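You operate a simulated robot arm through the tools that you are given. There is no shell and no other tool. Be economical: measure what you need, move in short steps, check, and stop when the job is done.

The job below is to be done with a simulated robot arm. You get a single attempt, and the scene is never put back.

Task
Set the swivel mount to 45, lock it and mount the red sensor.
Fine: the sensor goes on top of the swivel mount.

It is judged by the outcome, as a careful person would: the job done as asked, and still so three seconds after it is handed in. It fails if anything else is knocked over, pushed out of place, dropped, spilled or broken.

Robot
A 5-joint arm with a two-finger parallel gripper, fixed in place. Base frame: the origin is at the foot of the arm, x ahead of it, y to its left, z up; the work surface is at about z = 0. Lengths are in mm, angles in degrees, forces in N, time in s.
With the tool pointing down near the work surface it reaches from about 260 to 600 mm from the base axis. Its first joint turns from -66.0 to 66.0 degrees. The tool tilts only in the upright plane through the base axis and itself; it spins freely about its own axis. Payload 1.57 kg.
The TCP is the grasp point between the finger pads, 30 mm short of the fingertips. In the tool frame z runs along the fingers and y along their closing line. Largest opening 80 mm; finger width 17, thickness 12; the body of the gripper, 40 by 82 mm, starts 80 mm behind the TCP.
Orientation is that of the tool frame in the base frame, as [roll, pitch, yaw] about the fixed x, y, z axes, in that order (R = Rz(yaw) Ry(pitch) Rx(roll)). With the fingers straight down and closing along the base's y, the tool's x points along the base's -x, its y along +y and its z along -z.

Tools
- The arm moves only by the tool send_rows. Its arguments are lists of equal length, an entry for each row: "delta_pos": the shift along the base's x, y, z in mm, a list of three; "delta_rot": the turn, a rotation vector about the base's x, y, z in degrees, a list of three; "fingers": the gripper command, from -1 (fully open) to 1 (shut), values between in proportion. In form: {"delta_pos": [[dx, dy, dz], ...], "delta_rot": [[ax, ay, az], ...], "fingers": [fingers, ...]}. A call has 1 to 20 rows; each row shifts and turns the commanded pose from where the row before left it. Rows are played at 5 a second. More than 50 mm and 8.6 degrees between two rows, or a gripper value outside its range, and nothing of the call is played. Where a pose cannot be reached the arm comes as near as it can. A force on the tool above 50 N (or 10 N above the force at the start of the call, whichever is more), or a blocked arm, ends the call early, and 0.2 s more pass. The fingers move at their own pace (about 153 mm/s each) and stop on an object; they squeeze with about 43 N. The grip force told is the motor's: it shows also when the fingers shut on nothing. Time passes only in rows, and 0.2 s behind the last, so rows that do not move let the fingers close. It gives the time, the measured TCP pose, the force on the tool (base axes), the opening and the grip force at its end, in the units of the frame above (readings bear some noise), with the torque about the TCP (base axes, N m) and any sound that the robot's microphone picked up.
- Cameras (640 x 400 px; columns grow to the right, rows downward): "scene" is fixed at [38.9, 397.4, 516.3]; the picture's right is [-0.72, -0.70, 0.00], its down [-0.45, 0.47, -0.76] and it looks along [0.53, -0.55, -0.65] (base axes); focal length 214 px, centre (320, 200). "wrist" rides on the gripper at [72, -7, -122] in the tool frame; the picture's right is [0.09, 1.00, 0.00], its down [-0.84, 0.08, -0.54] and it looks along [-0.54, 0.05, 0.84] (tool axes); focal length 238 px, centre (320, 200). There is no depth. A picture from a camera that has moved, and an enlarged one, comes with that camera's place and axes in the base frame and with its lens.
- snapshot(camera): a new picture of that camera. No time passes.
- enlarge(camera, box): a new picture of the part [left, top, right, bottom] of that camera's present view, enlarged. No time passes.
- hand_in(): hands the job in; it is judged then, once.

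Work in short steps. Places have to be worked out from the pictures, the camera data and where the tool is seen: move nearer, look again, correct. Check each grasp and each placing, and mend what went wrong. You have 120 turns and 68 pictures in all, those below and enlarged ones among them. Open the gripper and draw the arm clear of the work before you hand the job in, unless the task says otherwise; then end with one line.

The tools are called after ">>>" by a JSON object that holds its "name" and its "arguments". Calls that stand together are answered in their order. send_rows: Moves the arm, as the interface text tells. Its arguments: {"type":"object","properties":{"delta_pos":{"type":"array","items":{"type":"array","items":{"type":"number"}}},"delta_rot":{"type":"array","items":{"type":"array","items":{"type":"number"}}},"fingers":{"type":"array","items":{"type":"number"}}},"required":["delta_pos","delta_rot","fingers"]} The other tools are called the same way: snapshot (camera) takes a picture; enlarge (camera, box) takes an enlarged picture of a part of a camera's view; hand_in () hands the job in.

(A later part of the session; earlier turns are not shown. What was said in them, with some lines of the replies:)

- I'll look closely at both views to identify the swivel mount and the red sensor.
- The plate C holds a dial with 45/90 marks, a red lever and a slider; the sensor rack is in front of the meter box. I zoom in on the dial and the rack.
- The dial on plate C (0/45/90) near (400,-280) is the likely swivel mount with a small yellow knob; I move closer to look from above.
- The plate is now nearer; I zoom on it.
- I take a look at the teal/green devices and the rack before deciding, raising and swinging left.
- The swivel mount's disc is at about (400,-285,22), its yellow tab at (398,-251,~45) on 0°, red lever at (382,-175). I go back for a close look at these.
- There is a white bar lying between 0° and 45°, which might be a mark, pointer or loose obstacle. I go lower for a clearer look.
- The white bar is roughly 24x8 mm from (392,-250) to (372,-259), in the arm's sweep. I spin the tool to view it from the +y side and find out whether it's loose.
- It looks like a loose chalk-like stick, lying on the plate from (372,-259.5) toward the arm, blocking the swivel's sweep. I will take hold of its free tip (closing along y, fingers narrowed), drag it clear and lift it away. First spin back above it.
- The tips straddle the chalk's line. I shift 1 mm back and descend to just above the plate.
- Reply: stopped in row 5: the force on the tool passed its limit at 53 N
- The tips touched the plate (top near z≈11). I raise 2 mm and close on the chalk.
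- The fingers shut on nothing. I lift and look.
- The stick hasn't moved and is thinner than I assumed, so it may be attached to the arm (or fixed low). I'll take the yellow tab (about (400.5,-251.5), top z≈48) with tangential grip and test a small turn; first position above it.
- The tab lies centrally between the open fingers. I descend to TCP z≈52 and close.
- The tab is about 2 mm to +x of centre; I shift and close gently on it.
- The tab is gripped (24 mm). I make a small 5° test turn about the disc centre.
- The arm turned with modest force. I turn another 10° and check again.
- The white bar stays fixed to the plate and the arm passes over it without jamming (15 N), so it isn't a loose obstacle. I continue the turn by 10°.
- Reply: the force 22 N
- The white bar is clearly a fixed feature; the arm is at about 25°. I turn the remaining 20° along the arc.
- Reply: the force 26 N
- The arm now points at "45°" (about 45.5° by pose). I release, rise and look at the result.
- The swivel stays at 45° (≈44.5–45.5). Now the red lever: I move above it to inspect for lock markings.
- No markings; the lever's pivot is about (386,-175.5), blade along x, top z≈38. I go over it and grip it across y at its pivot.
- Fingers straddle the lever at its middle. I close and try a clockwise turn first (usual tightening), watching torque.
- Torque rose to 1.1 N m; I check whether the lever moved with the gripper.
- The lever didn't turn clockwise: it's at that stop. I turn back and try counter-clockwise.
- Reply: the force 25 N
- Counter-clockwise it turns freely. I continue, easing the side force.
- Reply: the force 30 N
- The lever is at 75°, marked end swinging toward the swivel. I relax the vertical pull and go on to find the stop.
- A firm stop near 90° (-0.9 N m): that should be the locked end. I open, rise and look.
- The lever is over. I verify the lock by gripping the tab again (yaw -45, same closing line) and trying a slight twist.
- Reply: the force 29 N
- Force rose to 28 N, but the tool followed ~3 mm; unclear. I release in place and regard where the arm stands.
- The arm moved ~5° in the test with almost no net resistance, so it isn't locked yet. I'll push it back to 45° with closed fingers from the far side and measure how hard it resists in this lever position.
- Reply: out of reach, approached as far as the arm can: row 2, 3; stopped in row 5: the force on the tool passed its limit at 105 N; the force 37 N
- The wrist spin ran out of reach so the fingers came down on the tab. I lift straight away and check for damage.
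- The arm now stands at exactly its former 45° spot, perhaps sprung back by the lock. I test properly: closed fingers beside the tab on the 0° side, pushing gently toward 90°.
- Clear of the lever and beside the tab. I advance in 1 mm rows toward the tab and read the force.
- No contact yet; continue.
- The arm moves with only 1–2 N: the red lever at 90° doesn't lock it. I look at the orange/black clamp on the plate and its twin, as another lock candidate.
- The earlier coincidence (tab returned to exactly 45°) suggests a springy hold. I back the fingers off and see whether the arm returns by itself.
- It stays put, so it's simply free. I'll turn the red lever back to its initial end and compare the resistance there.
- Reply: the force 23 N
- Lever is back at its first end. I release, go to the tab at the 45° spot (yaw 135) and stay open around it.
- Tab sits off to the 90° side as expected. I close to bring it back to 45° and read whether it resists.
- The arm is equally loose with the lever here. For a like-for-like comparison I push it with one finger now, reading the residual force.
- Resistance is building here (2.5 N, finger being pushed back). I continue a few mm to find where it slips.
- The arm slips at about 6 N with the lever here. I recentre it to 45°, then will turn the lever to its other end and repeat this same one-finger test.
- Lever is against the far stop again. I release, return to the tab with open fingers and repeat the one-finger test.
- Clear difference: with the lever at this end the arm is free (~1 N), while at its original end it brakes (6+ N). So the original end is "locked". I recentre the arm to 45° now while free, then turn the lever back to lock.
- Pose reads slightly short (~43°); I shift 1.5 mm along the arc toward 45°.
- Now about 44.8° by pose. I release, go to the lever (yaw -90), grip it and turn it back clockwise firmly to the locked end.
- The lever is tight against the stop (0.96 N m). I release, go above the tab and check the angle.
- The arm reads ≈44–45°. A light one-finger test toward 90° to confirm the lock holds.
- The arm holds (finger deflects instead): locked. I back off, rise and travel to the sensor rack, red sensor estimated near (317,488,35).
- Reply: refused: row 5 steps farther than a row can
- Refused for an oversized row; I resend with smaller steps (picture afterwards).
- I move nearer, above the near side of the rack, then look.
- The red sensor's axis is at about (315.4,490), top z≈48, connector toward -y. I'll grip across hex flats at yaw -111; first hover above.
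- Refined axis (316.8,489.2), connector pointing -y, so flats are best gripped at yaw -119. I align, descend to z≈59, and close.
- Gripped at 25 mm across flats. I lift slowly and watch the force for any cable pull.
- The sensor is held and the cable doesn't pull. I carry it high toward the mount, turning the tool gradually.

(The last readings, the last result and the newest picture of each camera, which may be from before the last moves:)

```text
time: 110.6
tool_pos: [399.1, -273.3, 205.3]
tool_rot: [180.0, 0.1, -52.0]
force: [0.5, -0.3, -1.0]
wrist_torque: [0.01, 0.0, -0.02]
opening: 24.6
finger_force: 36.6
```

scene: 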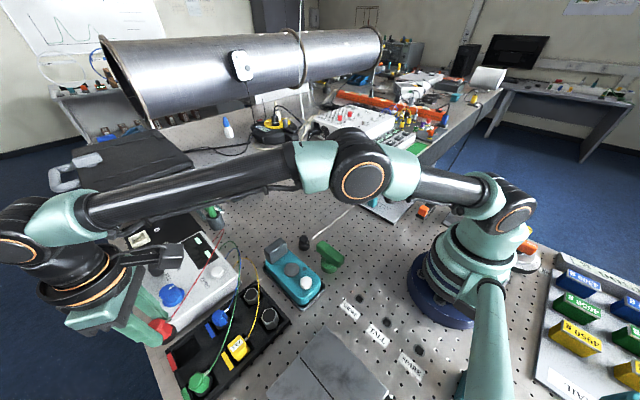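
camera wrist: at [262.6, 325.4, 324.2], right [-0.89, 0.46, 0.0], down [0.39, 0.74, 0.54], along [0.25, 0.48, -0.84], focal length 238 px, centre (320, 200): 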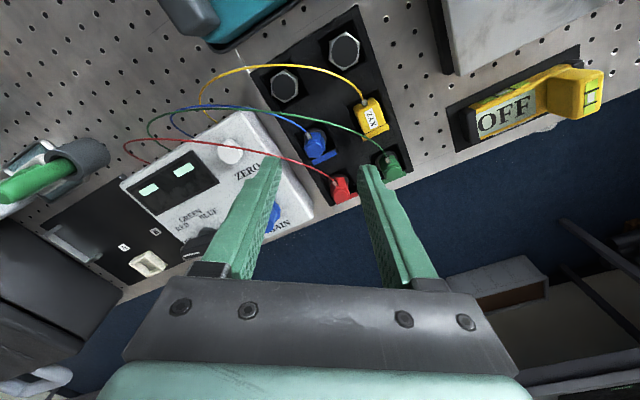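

Arrived holding the sensor. I move over the disc centre (401.3,-285) at z 120 and look from both cameras.

>>> {"name": "send_rows", "arguments": {"delta_pos": [[1.7, -11.5, -30], [0, 0, -30], [0, 0, -25], [0, 0, 0]], "delta_rot": [[0, 0, 0], [0, 0, 0], [0, 0, 0], [0, 0, 0]], "fingers": [1, 1, 1, 1]}}

>>> {"name": "enlarge", "arguments": {"camera": "wrist", "box": [240, 90, 400, 210]}}

>>> {"name": "enlarge", "arguments": {"camera": "scene", "box": [340, 130, 420, 190]}}

```text
time: 111.6
tool_pos: [400.7, -283.2, 119.5]
tool_rot: [-180.0, 0.0, -52.0]
force: [0.1, -0.6, -1.2]
wrist_torque: [-0.01, 0.01, -0.01]
opening: 24.7
finger_force: 36.8
```

```text
3.33 times, centred on (320, 150) of wrist
camera zoom: at [449.9, -335.6, 241.0], right [-0.73, -0.69, 0.0], down [-0.58, 0.61, 0.54], along [-0.37, 0.39, -0.84], focal length 794 px, centre (320, 367)
```

zoom: 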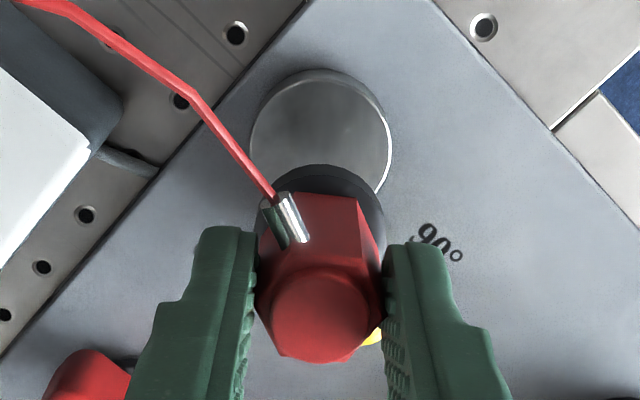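

```text
6.67 times, centred on (380, 160) of scene
camera zoom: at [38.9, 397.4, 516.3], right [-0.72, -0.7, 0.0], down [-0.45, 0.47, -0.76], along [0.53, -0.55, -0.65], focal length 1430 px, centre (-80, 467)
```

zoom: 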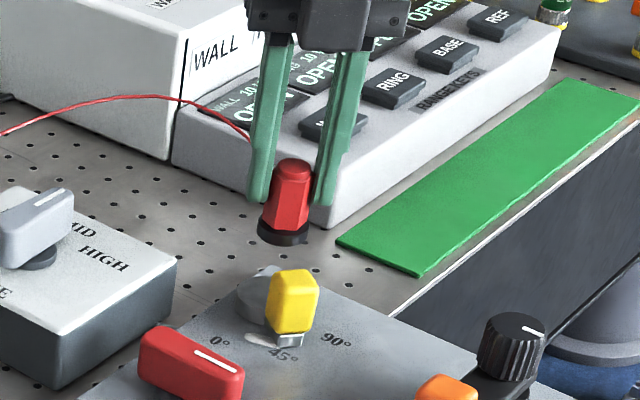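

Sensor is aligned laterally; the disc centre is ~2.5 mm farther along (+0.6,-0.77). I correct to (402.2,-285.2) and descend toward the disc.

>>> {"name": "send_rows", "arguments": {"delta_pos": [[1.6, -2.0, 0], [0, 0, -15], [0, 0, -12], [0, 0, -6], [0, 0, 0]], "delta_rot": [[0, 0, 0], [0, 0, 0], [0, 0, 0], [0, 0, 0], [0, 0, 0]], "fingers": [1, 1, 1, 1, 1]}}

>>> {"name": "enlarge", "arguments": {"camera": "wrist", "box": [240, 90, 400, 210]}}

```text
time: 112.8
tool_pos: [402.9, -284.7, 88.3]
tool_rot: [180.0, 0.2, -52.0]
force: [0.3, 0.2, -0.9]
wrist_torque: [0.02, 0.02, 0.04]
opening: 24.7
finger_force: 36.8
```

```text
3.33 times, centred on (320, 150) of wrist
camera zoom: at [452.2, -337.4, 208.2], right [-0.73, -0.69, 0.0], down [-0.58, 0.61, 0.54], along [-0.37, 0.4, -0.84], focal length 794 px, centre (320, 367)
```

zoom: 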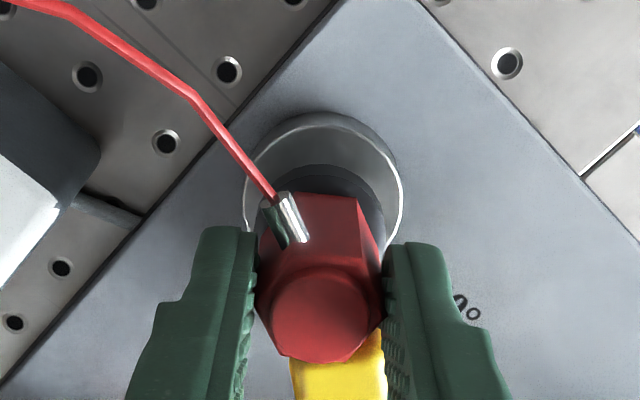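

Sensor base and disc now agree within about 1 mm. I lower in small steps until contact.

>>> {"name": "send_rows", "arguments": {"delta_pos": [[0, 0, -3], [0, 0, -3], [0, 0, -2], [0, 0, 0]], "delta_rot": [[0, 0, 0], [0, 0, 0], [0, 0, 0], [0, 0, 0]], "fingers": [1, 1, 1, 1]}}

>>> {"name": "send_rows", "arguments": {"delta_pos": [[0, 0, -1], [0, 0, -1], [0, 0, 0]], "delta_rot": [[0, 0, 0], [0, 0, 0], [0, 0, 0]], "fingers": [1, 1, 1]}}

>>> {"name": "send_rows", "arguments": {"delta_pos": [[0, 0, -1], [0, 0, -1], [0, 0, 0]], "delta_rot": [[0, 0, 0], [0, 0, 0], [0, 0, 0]], "fingers": [1, 1, 1]}}

```text
time: 113.8
tool_pos: [402.9, -285.2, 79.6]
tool_rot: [-179.9, 0.0, -52.0]
force: [-0.2, -1.3, -0.4]
wrist_torque: [-0.01, -0.02, -0.03]
opening: 24.7
finger_force: 36.5
```

```text
time: 114.6
tool_pos: [402.4, -285.2, 76.2]
tool_rot: [180.0, 0.0, -52.1]
force: [3.8, -0.5, -6.8]
wrist_torque: [0.0, -0.21, 0.01]
opening: 25.0
finger_force: 36.5
```

```text
time: 115.4
tool_pos: [403.6, -285.3, 75.3]
tool_rot: [-179.9, 0.0, -52.0]
force: [-5.2, 5.4, 18.6]
wrist_torque: [0.38, 0.19, 0.04]
opening: 24.9
finger_force: 36.3
```

First a magnetic pull (-7 N), then contact (+19 N): seated. I release and rise straight up.

>>> {"name": "send_rows", "arguments": {"delta_pos": [[0, 0, 0.5], [0, 0, 0], [0, 0, 0], [0, 0, 15], [0, 0, 30], [0, 0, 40], [0, 0, 40], [0, 0, 0]], "delta_rot": [[0, 0, 0], [0, 0, 0], [0, 0, 0], [0, 0, 0], [0, 0, 0], [0, 0, 0], [0, 0, 0], [0, 0, 0]], "fingers": [0.9, 0, -0.1, -0.1, -0.1, -0.1, -0.1, -0.1]}}

>>> {"name": "enlarge", "arguments": {"camera": "scene", "box": [340, 140, 420, 200]}}

>>> {"name": "enlarge", "arguments": {"camera": "wrist", "box": [240, 60, 400, 180]}}

```text
time: 117.2
tool_pos: [401.9, -284.2, 199.9]
tool_rot: [180.0, 0.0, -52.0]
force: [0.1, -1.4, 0.0]
wrist_torque: [-0.03, -0.02, -0.02]
opening: 44.2
finger_force: 0.0
```

```text
6.67 times, centred on (380, 170) of scene
camera zoom: at [38.9, 397.4, 516.3], right [-0.72, -0.7, 0.0], down [-0.45, 0.47, -0.76], along [0.53, -0.55, -0.65], focal length 1430 px, centre (-80, 400)
```

zoom: 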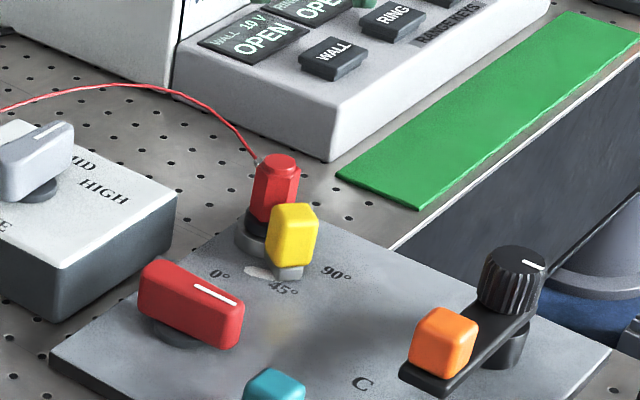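

```text
3.33 times, centred on (320, 120) of wrist
camera zoom: at [451.7, -337.2, 321.6], right [-0.73, -0.69, 0.0], down [-0.58, 0.61, 0.54], along [-0.37, 0.39, -0.84], focal length 794 px, centre (320, 467)
```

zoom: 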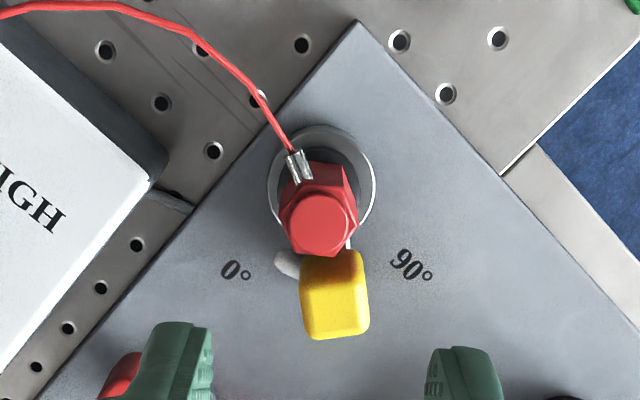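

The sensor sits on the disc, but the arm now reads about 50°, so my lock test slipped it. I'll unlock, reset to 45° and relock, without test-pushing. First to the lever (turning to yaw 180), staying high.

>>> {"name": "send_rows", "arguments": {"delta_pos": [[-1, 7, 0], [-1, 7, 0], [-1, 7, 0], [-1, 7, 0], [-1, 7, 0], [-1, 7, 0], [-1, 7, 0], [-1, 7, 0], [-1, 7, 0], [-1, 7, 0], [-1, 7, 0], [-1, 7, 0], [-1, 7, 0], [-1, 7, 0], [-1, 7, 0], [-1.2, 4.7, 0], [0, 0, 0]], "delta_rot": [[0, 0, -8], [0, 0, -8], [0, 0, -8], [0, 0, -8], [0, 0, -8], [0, 0, -8], [0, 0, -8], [0, 0, -8], [0, 0, -8], [0, 0, -8], [0, 0, -8], [0, 0, -8], [0, 0, -8], [0, 0, -8], [0, 0, -8], [0, 0, -8], [0, 0, 0]], "fingers": [-0.3, -0.3, -0.3, -0.3, -0.3, -0.3, -0.3, -0.3, -0.3, -0.3, -0.3, -0.3, -0.3, -0.3, -0.3, -0.3, -0.3]}}

```text
time: 120.8
tool_pos: [386.6, -176.3, 201.3]
tool_rot: [180.0, 0.1, 179.9]
force: [0.1, 0.3, 0.0]
wrist_torque: [0.01, 0.0, 0.01]
opening: 51.8
finger_force: 0.1
```

Above the lever; I descend, grip and turn it 90° to release.

>>> {"name": "send_rows", "arguments": {"delta_pos": [[-0.5, 1.5, -45], [0, 0, -45], [0, 0, -40], [0, 0, -21], [0, 0, 0], [0, 0, 0], [0, 0, 0]], "delta_rot": [[0, 0, 0], [0, 0, 0], [0, 0, 0], [0, 0, 0], [0, 0, 0], [0, 0, 0], [0, 0, 0]], "fingers": [-0.3, -0.3, -0.3, -0.3, -0.3, 1, 1]}}

>>> {"name": "send_rows", "arguments": {"delta_pos": [[0, 0, 0], [0, 0, 0], [0, 0, 0], [0, 0, 0], [0, 0, 0], [0, 0, 0], [0, 0, 0], [0, 0, 0], [0, 0, 0], [0, 0, 0], [0, 0, 0], [0, 0, 0], [0, 0, 0], [0, 0, 0], [0, 0, 0]], "delta_rot": [[0, 0, 7], [0, 0, 7], [0, 0, 7], [0, 0, 7], [0, 0, 7], [0, 0, 7], [0, 0, 7], [0, 0, 7], [0, 0, 7], [0, 0, 7], [0, 0, 7], [0, 0, 7], [0, 0, 5], [0, 0, 0], [0, 0, 0]], "fingers": [1, 1, 1, 1, 1, 1, 1, 1, 1, 1, 1, 1, 1, 1, 1]}}

```text
time: 122.4
tool_pos: [385.9, -175.2, 49.2]
tool_rot: [-179.9, 0.3, 179.8]
force: [5.7, -15.2, -16.8]
wrist_torque: [0.07, -0.35, 0.01]
opening: 21.1
finger_force: 33.8
```

```text
time: 125.6
tool_pos: [385.2, -173.1, 48.7]
tool_rot: [179.8, 0.1, -91.0]
force: [-18.8, -4.3, -3.4]
wrist_torque: [0.15, -0.02, -0.05]
opening: 21.3
finger_force: 34.7
```

Released. I go back to the tab (yaw -45) and close on it at the 45° spot.

>>> {"name": "send_rows", "arguments": {"delta_pos": [[0, 0, 0], [0, 0, 0], [0, 0, 40], [0, 0, 40], [-1.3, -14.5, 0], [-1.3, -14.5, 0], [-1.3, -14.5, 0], [-1.3, -14.5, 0], [-1.3, -14.5, 0], [-1.2, -14.5, 0], [0, 0, -40], [0, 0, -36], [0, 0, 0]], "delta_rot": [[0, 0, 0], [0, 0, 0], [0, 0, 0], [0, 0, 0], [0, 0, 7.7], [0, 0, 7.7], [0, 0, 7.7], [0, 0, 7.7], [0, 0, 7.7], [0, 0, 7.5], [0, 0, 0], [0, 0, 0], [0, 0, 0]], "fingers": [-0.3, -0.3, -0.3, -0.3, -0.3, -0.3, -0.3, -0.3, -0.3, -0.3, -0.3, -0.3, -0.3]}}

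>>> {"name": "send_rows", "arguments": {"delta_pos": [[0, 0, 0], [0, 0, 0], [0, 0, 0]], "delta_rot": [[0, 0, 0], [0, 0, 0], [0, 0, 0]], "fingers": [-0.3, -0.3, -0.3]}}

```text
time: 128.4
tool_pos: [377.7, -261.7, 53.3]
tool_rot: [180.0, 0.0, -45.0]
force: [0.4, -0.4, -0.1]
wrist_torque: [-0.01, 0.0, -0.06]
opening: 51.9
finger_force: 0.1
```

```text
time: 129.2
tool_pos: [378.2, -261.4, 52.9]
tool_rot: [-180.0, 0.0, -45.0]
force: [0.5, -0.3, -0.9]
wrist_torque: [0.02, 0.06, -0.02]
opening: 51.8
finger_force: 0.1
```

Positioned at (377.9,-261.5). I nudge 0.3 mm and close on the tab.

>>> {"name": "send_rows", "arguments": {"delta_pos": [[-0.3, -0.3, 0], [0, 0, 0], [0, 0, 0], [0, 0, 0], [0, 0, 0]], "delta_rot": [[0, 0, 0], [0, 0, 0], [0, 0, 0], [0, 0, 0], [0, 0, 0]], "fingers": [0, 0.2, 1, 1, 1]}}

```text
time: 130.4
tool_pos: [376.8, -261.1, 53.7]
tool_rot: [179.9, 0.0, -45.0]
force: [-2.4, 2.7, 2.7]
wrist_torque: [0.24, 0.12, -0.01]
opening: 23.8
finger_force: 35.9
```

Torque and side force are nearly zero here, so the arm is squarely at 45°. I release and go to lock the lever.

>>> {"name": "send_rows", "arguments": {"delta_pos": [[0, 0, 0], [0, 0, 0], [0, 0, 40], [0, 0, 40], [1.4, 14.5, 0], [1.4, 14.5, 0], [1.4, 14.5, 0], [1.4, 14.5, 0], [1.4, 14.5, 0], [1.2, 14.6, 0], [0, 0, -40], [0, 0, -43], [0, 0, 0], [0, 0, 0], [0, 0, 0]], "delta_rot": [[0, 0, 0], [0, 0, 0], [0, 0, 0], [0, 0, 0], [0, 0, -7.5], [0, 0, -7.5], [0, 0, -7.5], [0, 0, -7.5], [0, 0, -7.5], [0, 0, -7.5], [0, 0, 0], [0, 0, 0], [0, 0, 0], [0, 0, 0], [0, 0, 0]], "fingers": [-0.3, -0.3, -0.3, -0.3, -0.3, -0.3, -0.3, -0.3, -0.3, -0.3, -0.3, -0.3, -0.3, 1, 1]}}

>>> {"name": "send_rows", "arguments": {"delta_pos": [[0, 0, 0], [0, 0, 0], [0, 0, 0], [0, 0, 0], [0, 0, 0], [0, 0, 0], [0, 0, 0], [0, 0, 0], [0, 0, 0], [0, 0, 0], [0, 0, 0], [0, 0, 0], [0, 0, 0], [0, 0, 0], [0, 0, 0]], "delta_rot": [[0, 0, -7], [0, 0, -7], [0, 0, -7], [0, 0, -7], [0, 0, -7], [0, 0, -7], [0, 0, -7], [0, 0, -7], [0, 0, -7], [0, 0, -7], [0, 0, -7], [0, 0, -7], [0, 0, -7], [0, 0, -4], [0, 0, 0]], "fingers": [1, 1, 1, 1, 1, 1, 1, 1, 1, 1, 1, 1, 1, 1, 1]}}

```text
time: 133.6
tool_pos: [385.4, -173.9, 49.3]
tool_rot: [179.9, 0.1, -90.0]
force: [-4.6, -2.5, -2.7]
wrist_torque: [-0.04, -0.19, -0.02]
opening: 21.1
finger_force: 34.5
```

```text
time: 136.8
tool_pos: [386.0, -174.4, 50.7]
tool_rot: [-179.9, 0.3, 175.0]
force: [4.0, -21.2, -21.3]
wrist_torque: [-0.25, -0.2, 0.92]
opening: 21.4
finger_force: 34.5
```

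The lever is tight at the locked stop (0.92 N m). I release, rise and draw clear, then check.

>>> {"name": "send_rows", "arguments": {"delta_pos": [[0, 0, 0], [0, 0, 0], [0, 0, 30], [0, 0, 45], [0, 0, 45], [-5, 45, 20], [-5, 45, 0], [-5, 45, 0], [0, 0, 0]], "delta_rot": [[0, 0, 0], [0, 0, 0], [0, 0, 0], [0, 0, 0], [0, 0, 0], [0, 0, 0], [0, 0, 0], [0, 0, 0], [0, 0, 0]], "fingers": [-0.3, -0.3, -0.3, -0.3, -0.3, -0.3, -0.3, -0.3, -1]}}

>>> {"name": "enlarge", "arguments": {"camera": "scene", "box": [345, 150, 405, 195]}}

```text
time: 138.8
tool_pos: [372.2, -37.1, 191.2]
tool_rot: [180.0, 0.1, 175.0]
force: [0.3, -0.9, -0.2]
wrist_torque: [-0.04, 0.02, 0.01]
opening: 79.9
finger_force: 0.1
```

```text
8.89 times, centred on (375, 172) of scene
camera zoom: at [38.9, 397.4, 516.3], right [-0.72, -0.7, 0.0], down [-0.45, 0.47, -0.76], along [0.53, -0.55, -0.65], focal length 1906 px, centre (-169, 444)
```

zoom: 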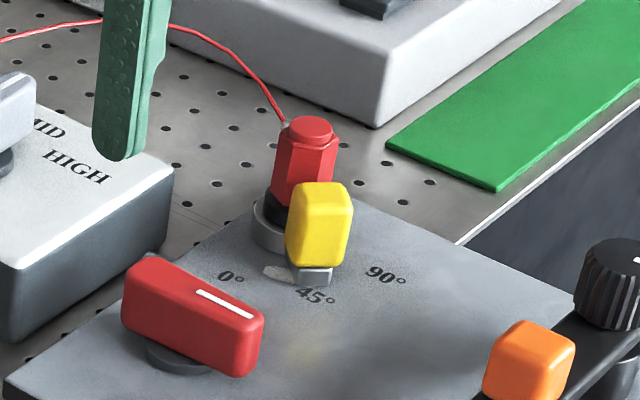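

Arm end lines up with the 45° mark, lever locked, sensor seated. A last full view to confirm nothing else was disturbed.

>>> {"name": "snapshot", "arguments": {"camera": "scene"}}

```text
1 pictures are left
```

scene: 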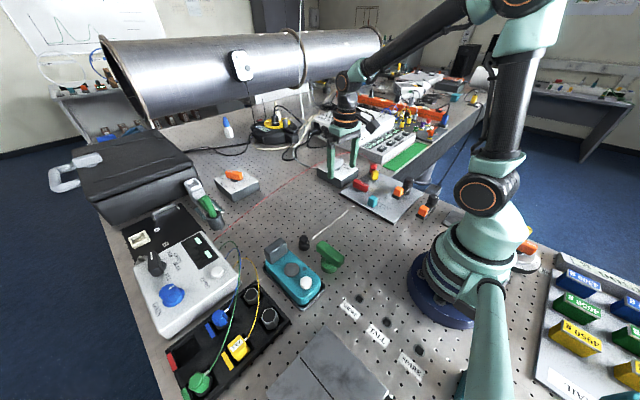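

Everything else is in place and the gripper is open and clear; I hand it in.

>>> {"name": "hand_in", "arguments": {}}

```text
The job is handed in.
```

The swivel mount is at about 45°, the red lever is at its locking end, and the red sensor sits on top of the mount. The lever has no markings, so I identified the locked end by feel. The lock is a friction brake that slips under a push of about 6 N: an earlier test push shifted the mount to about 50°. I reset it to 45° with the sensor mounted, relocked it, and did not test it again.
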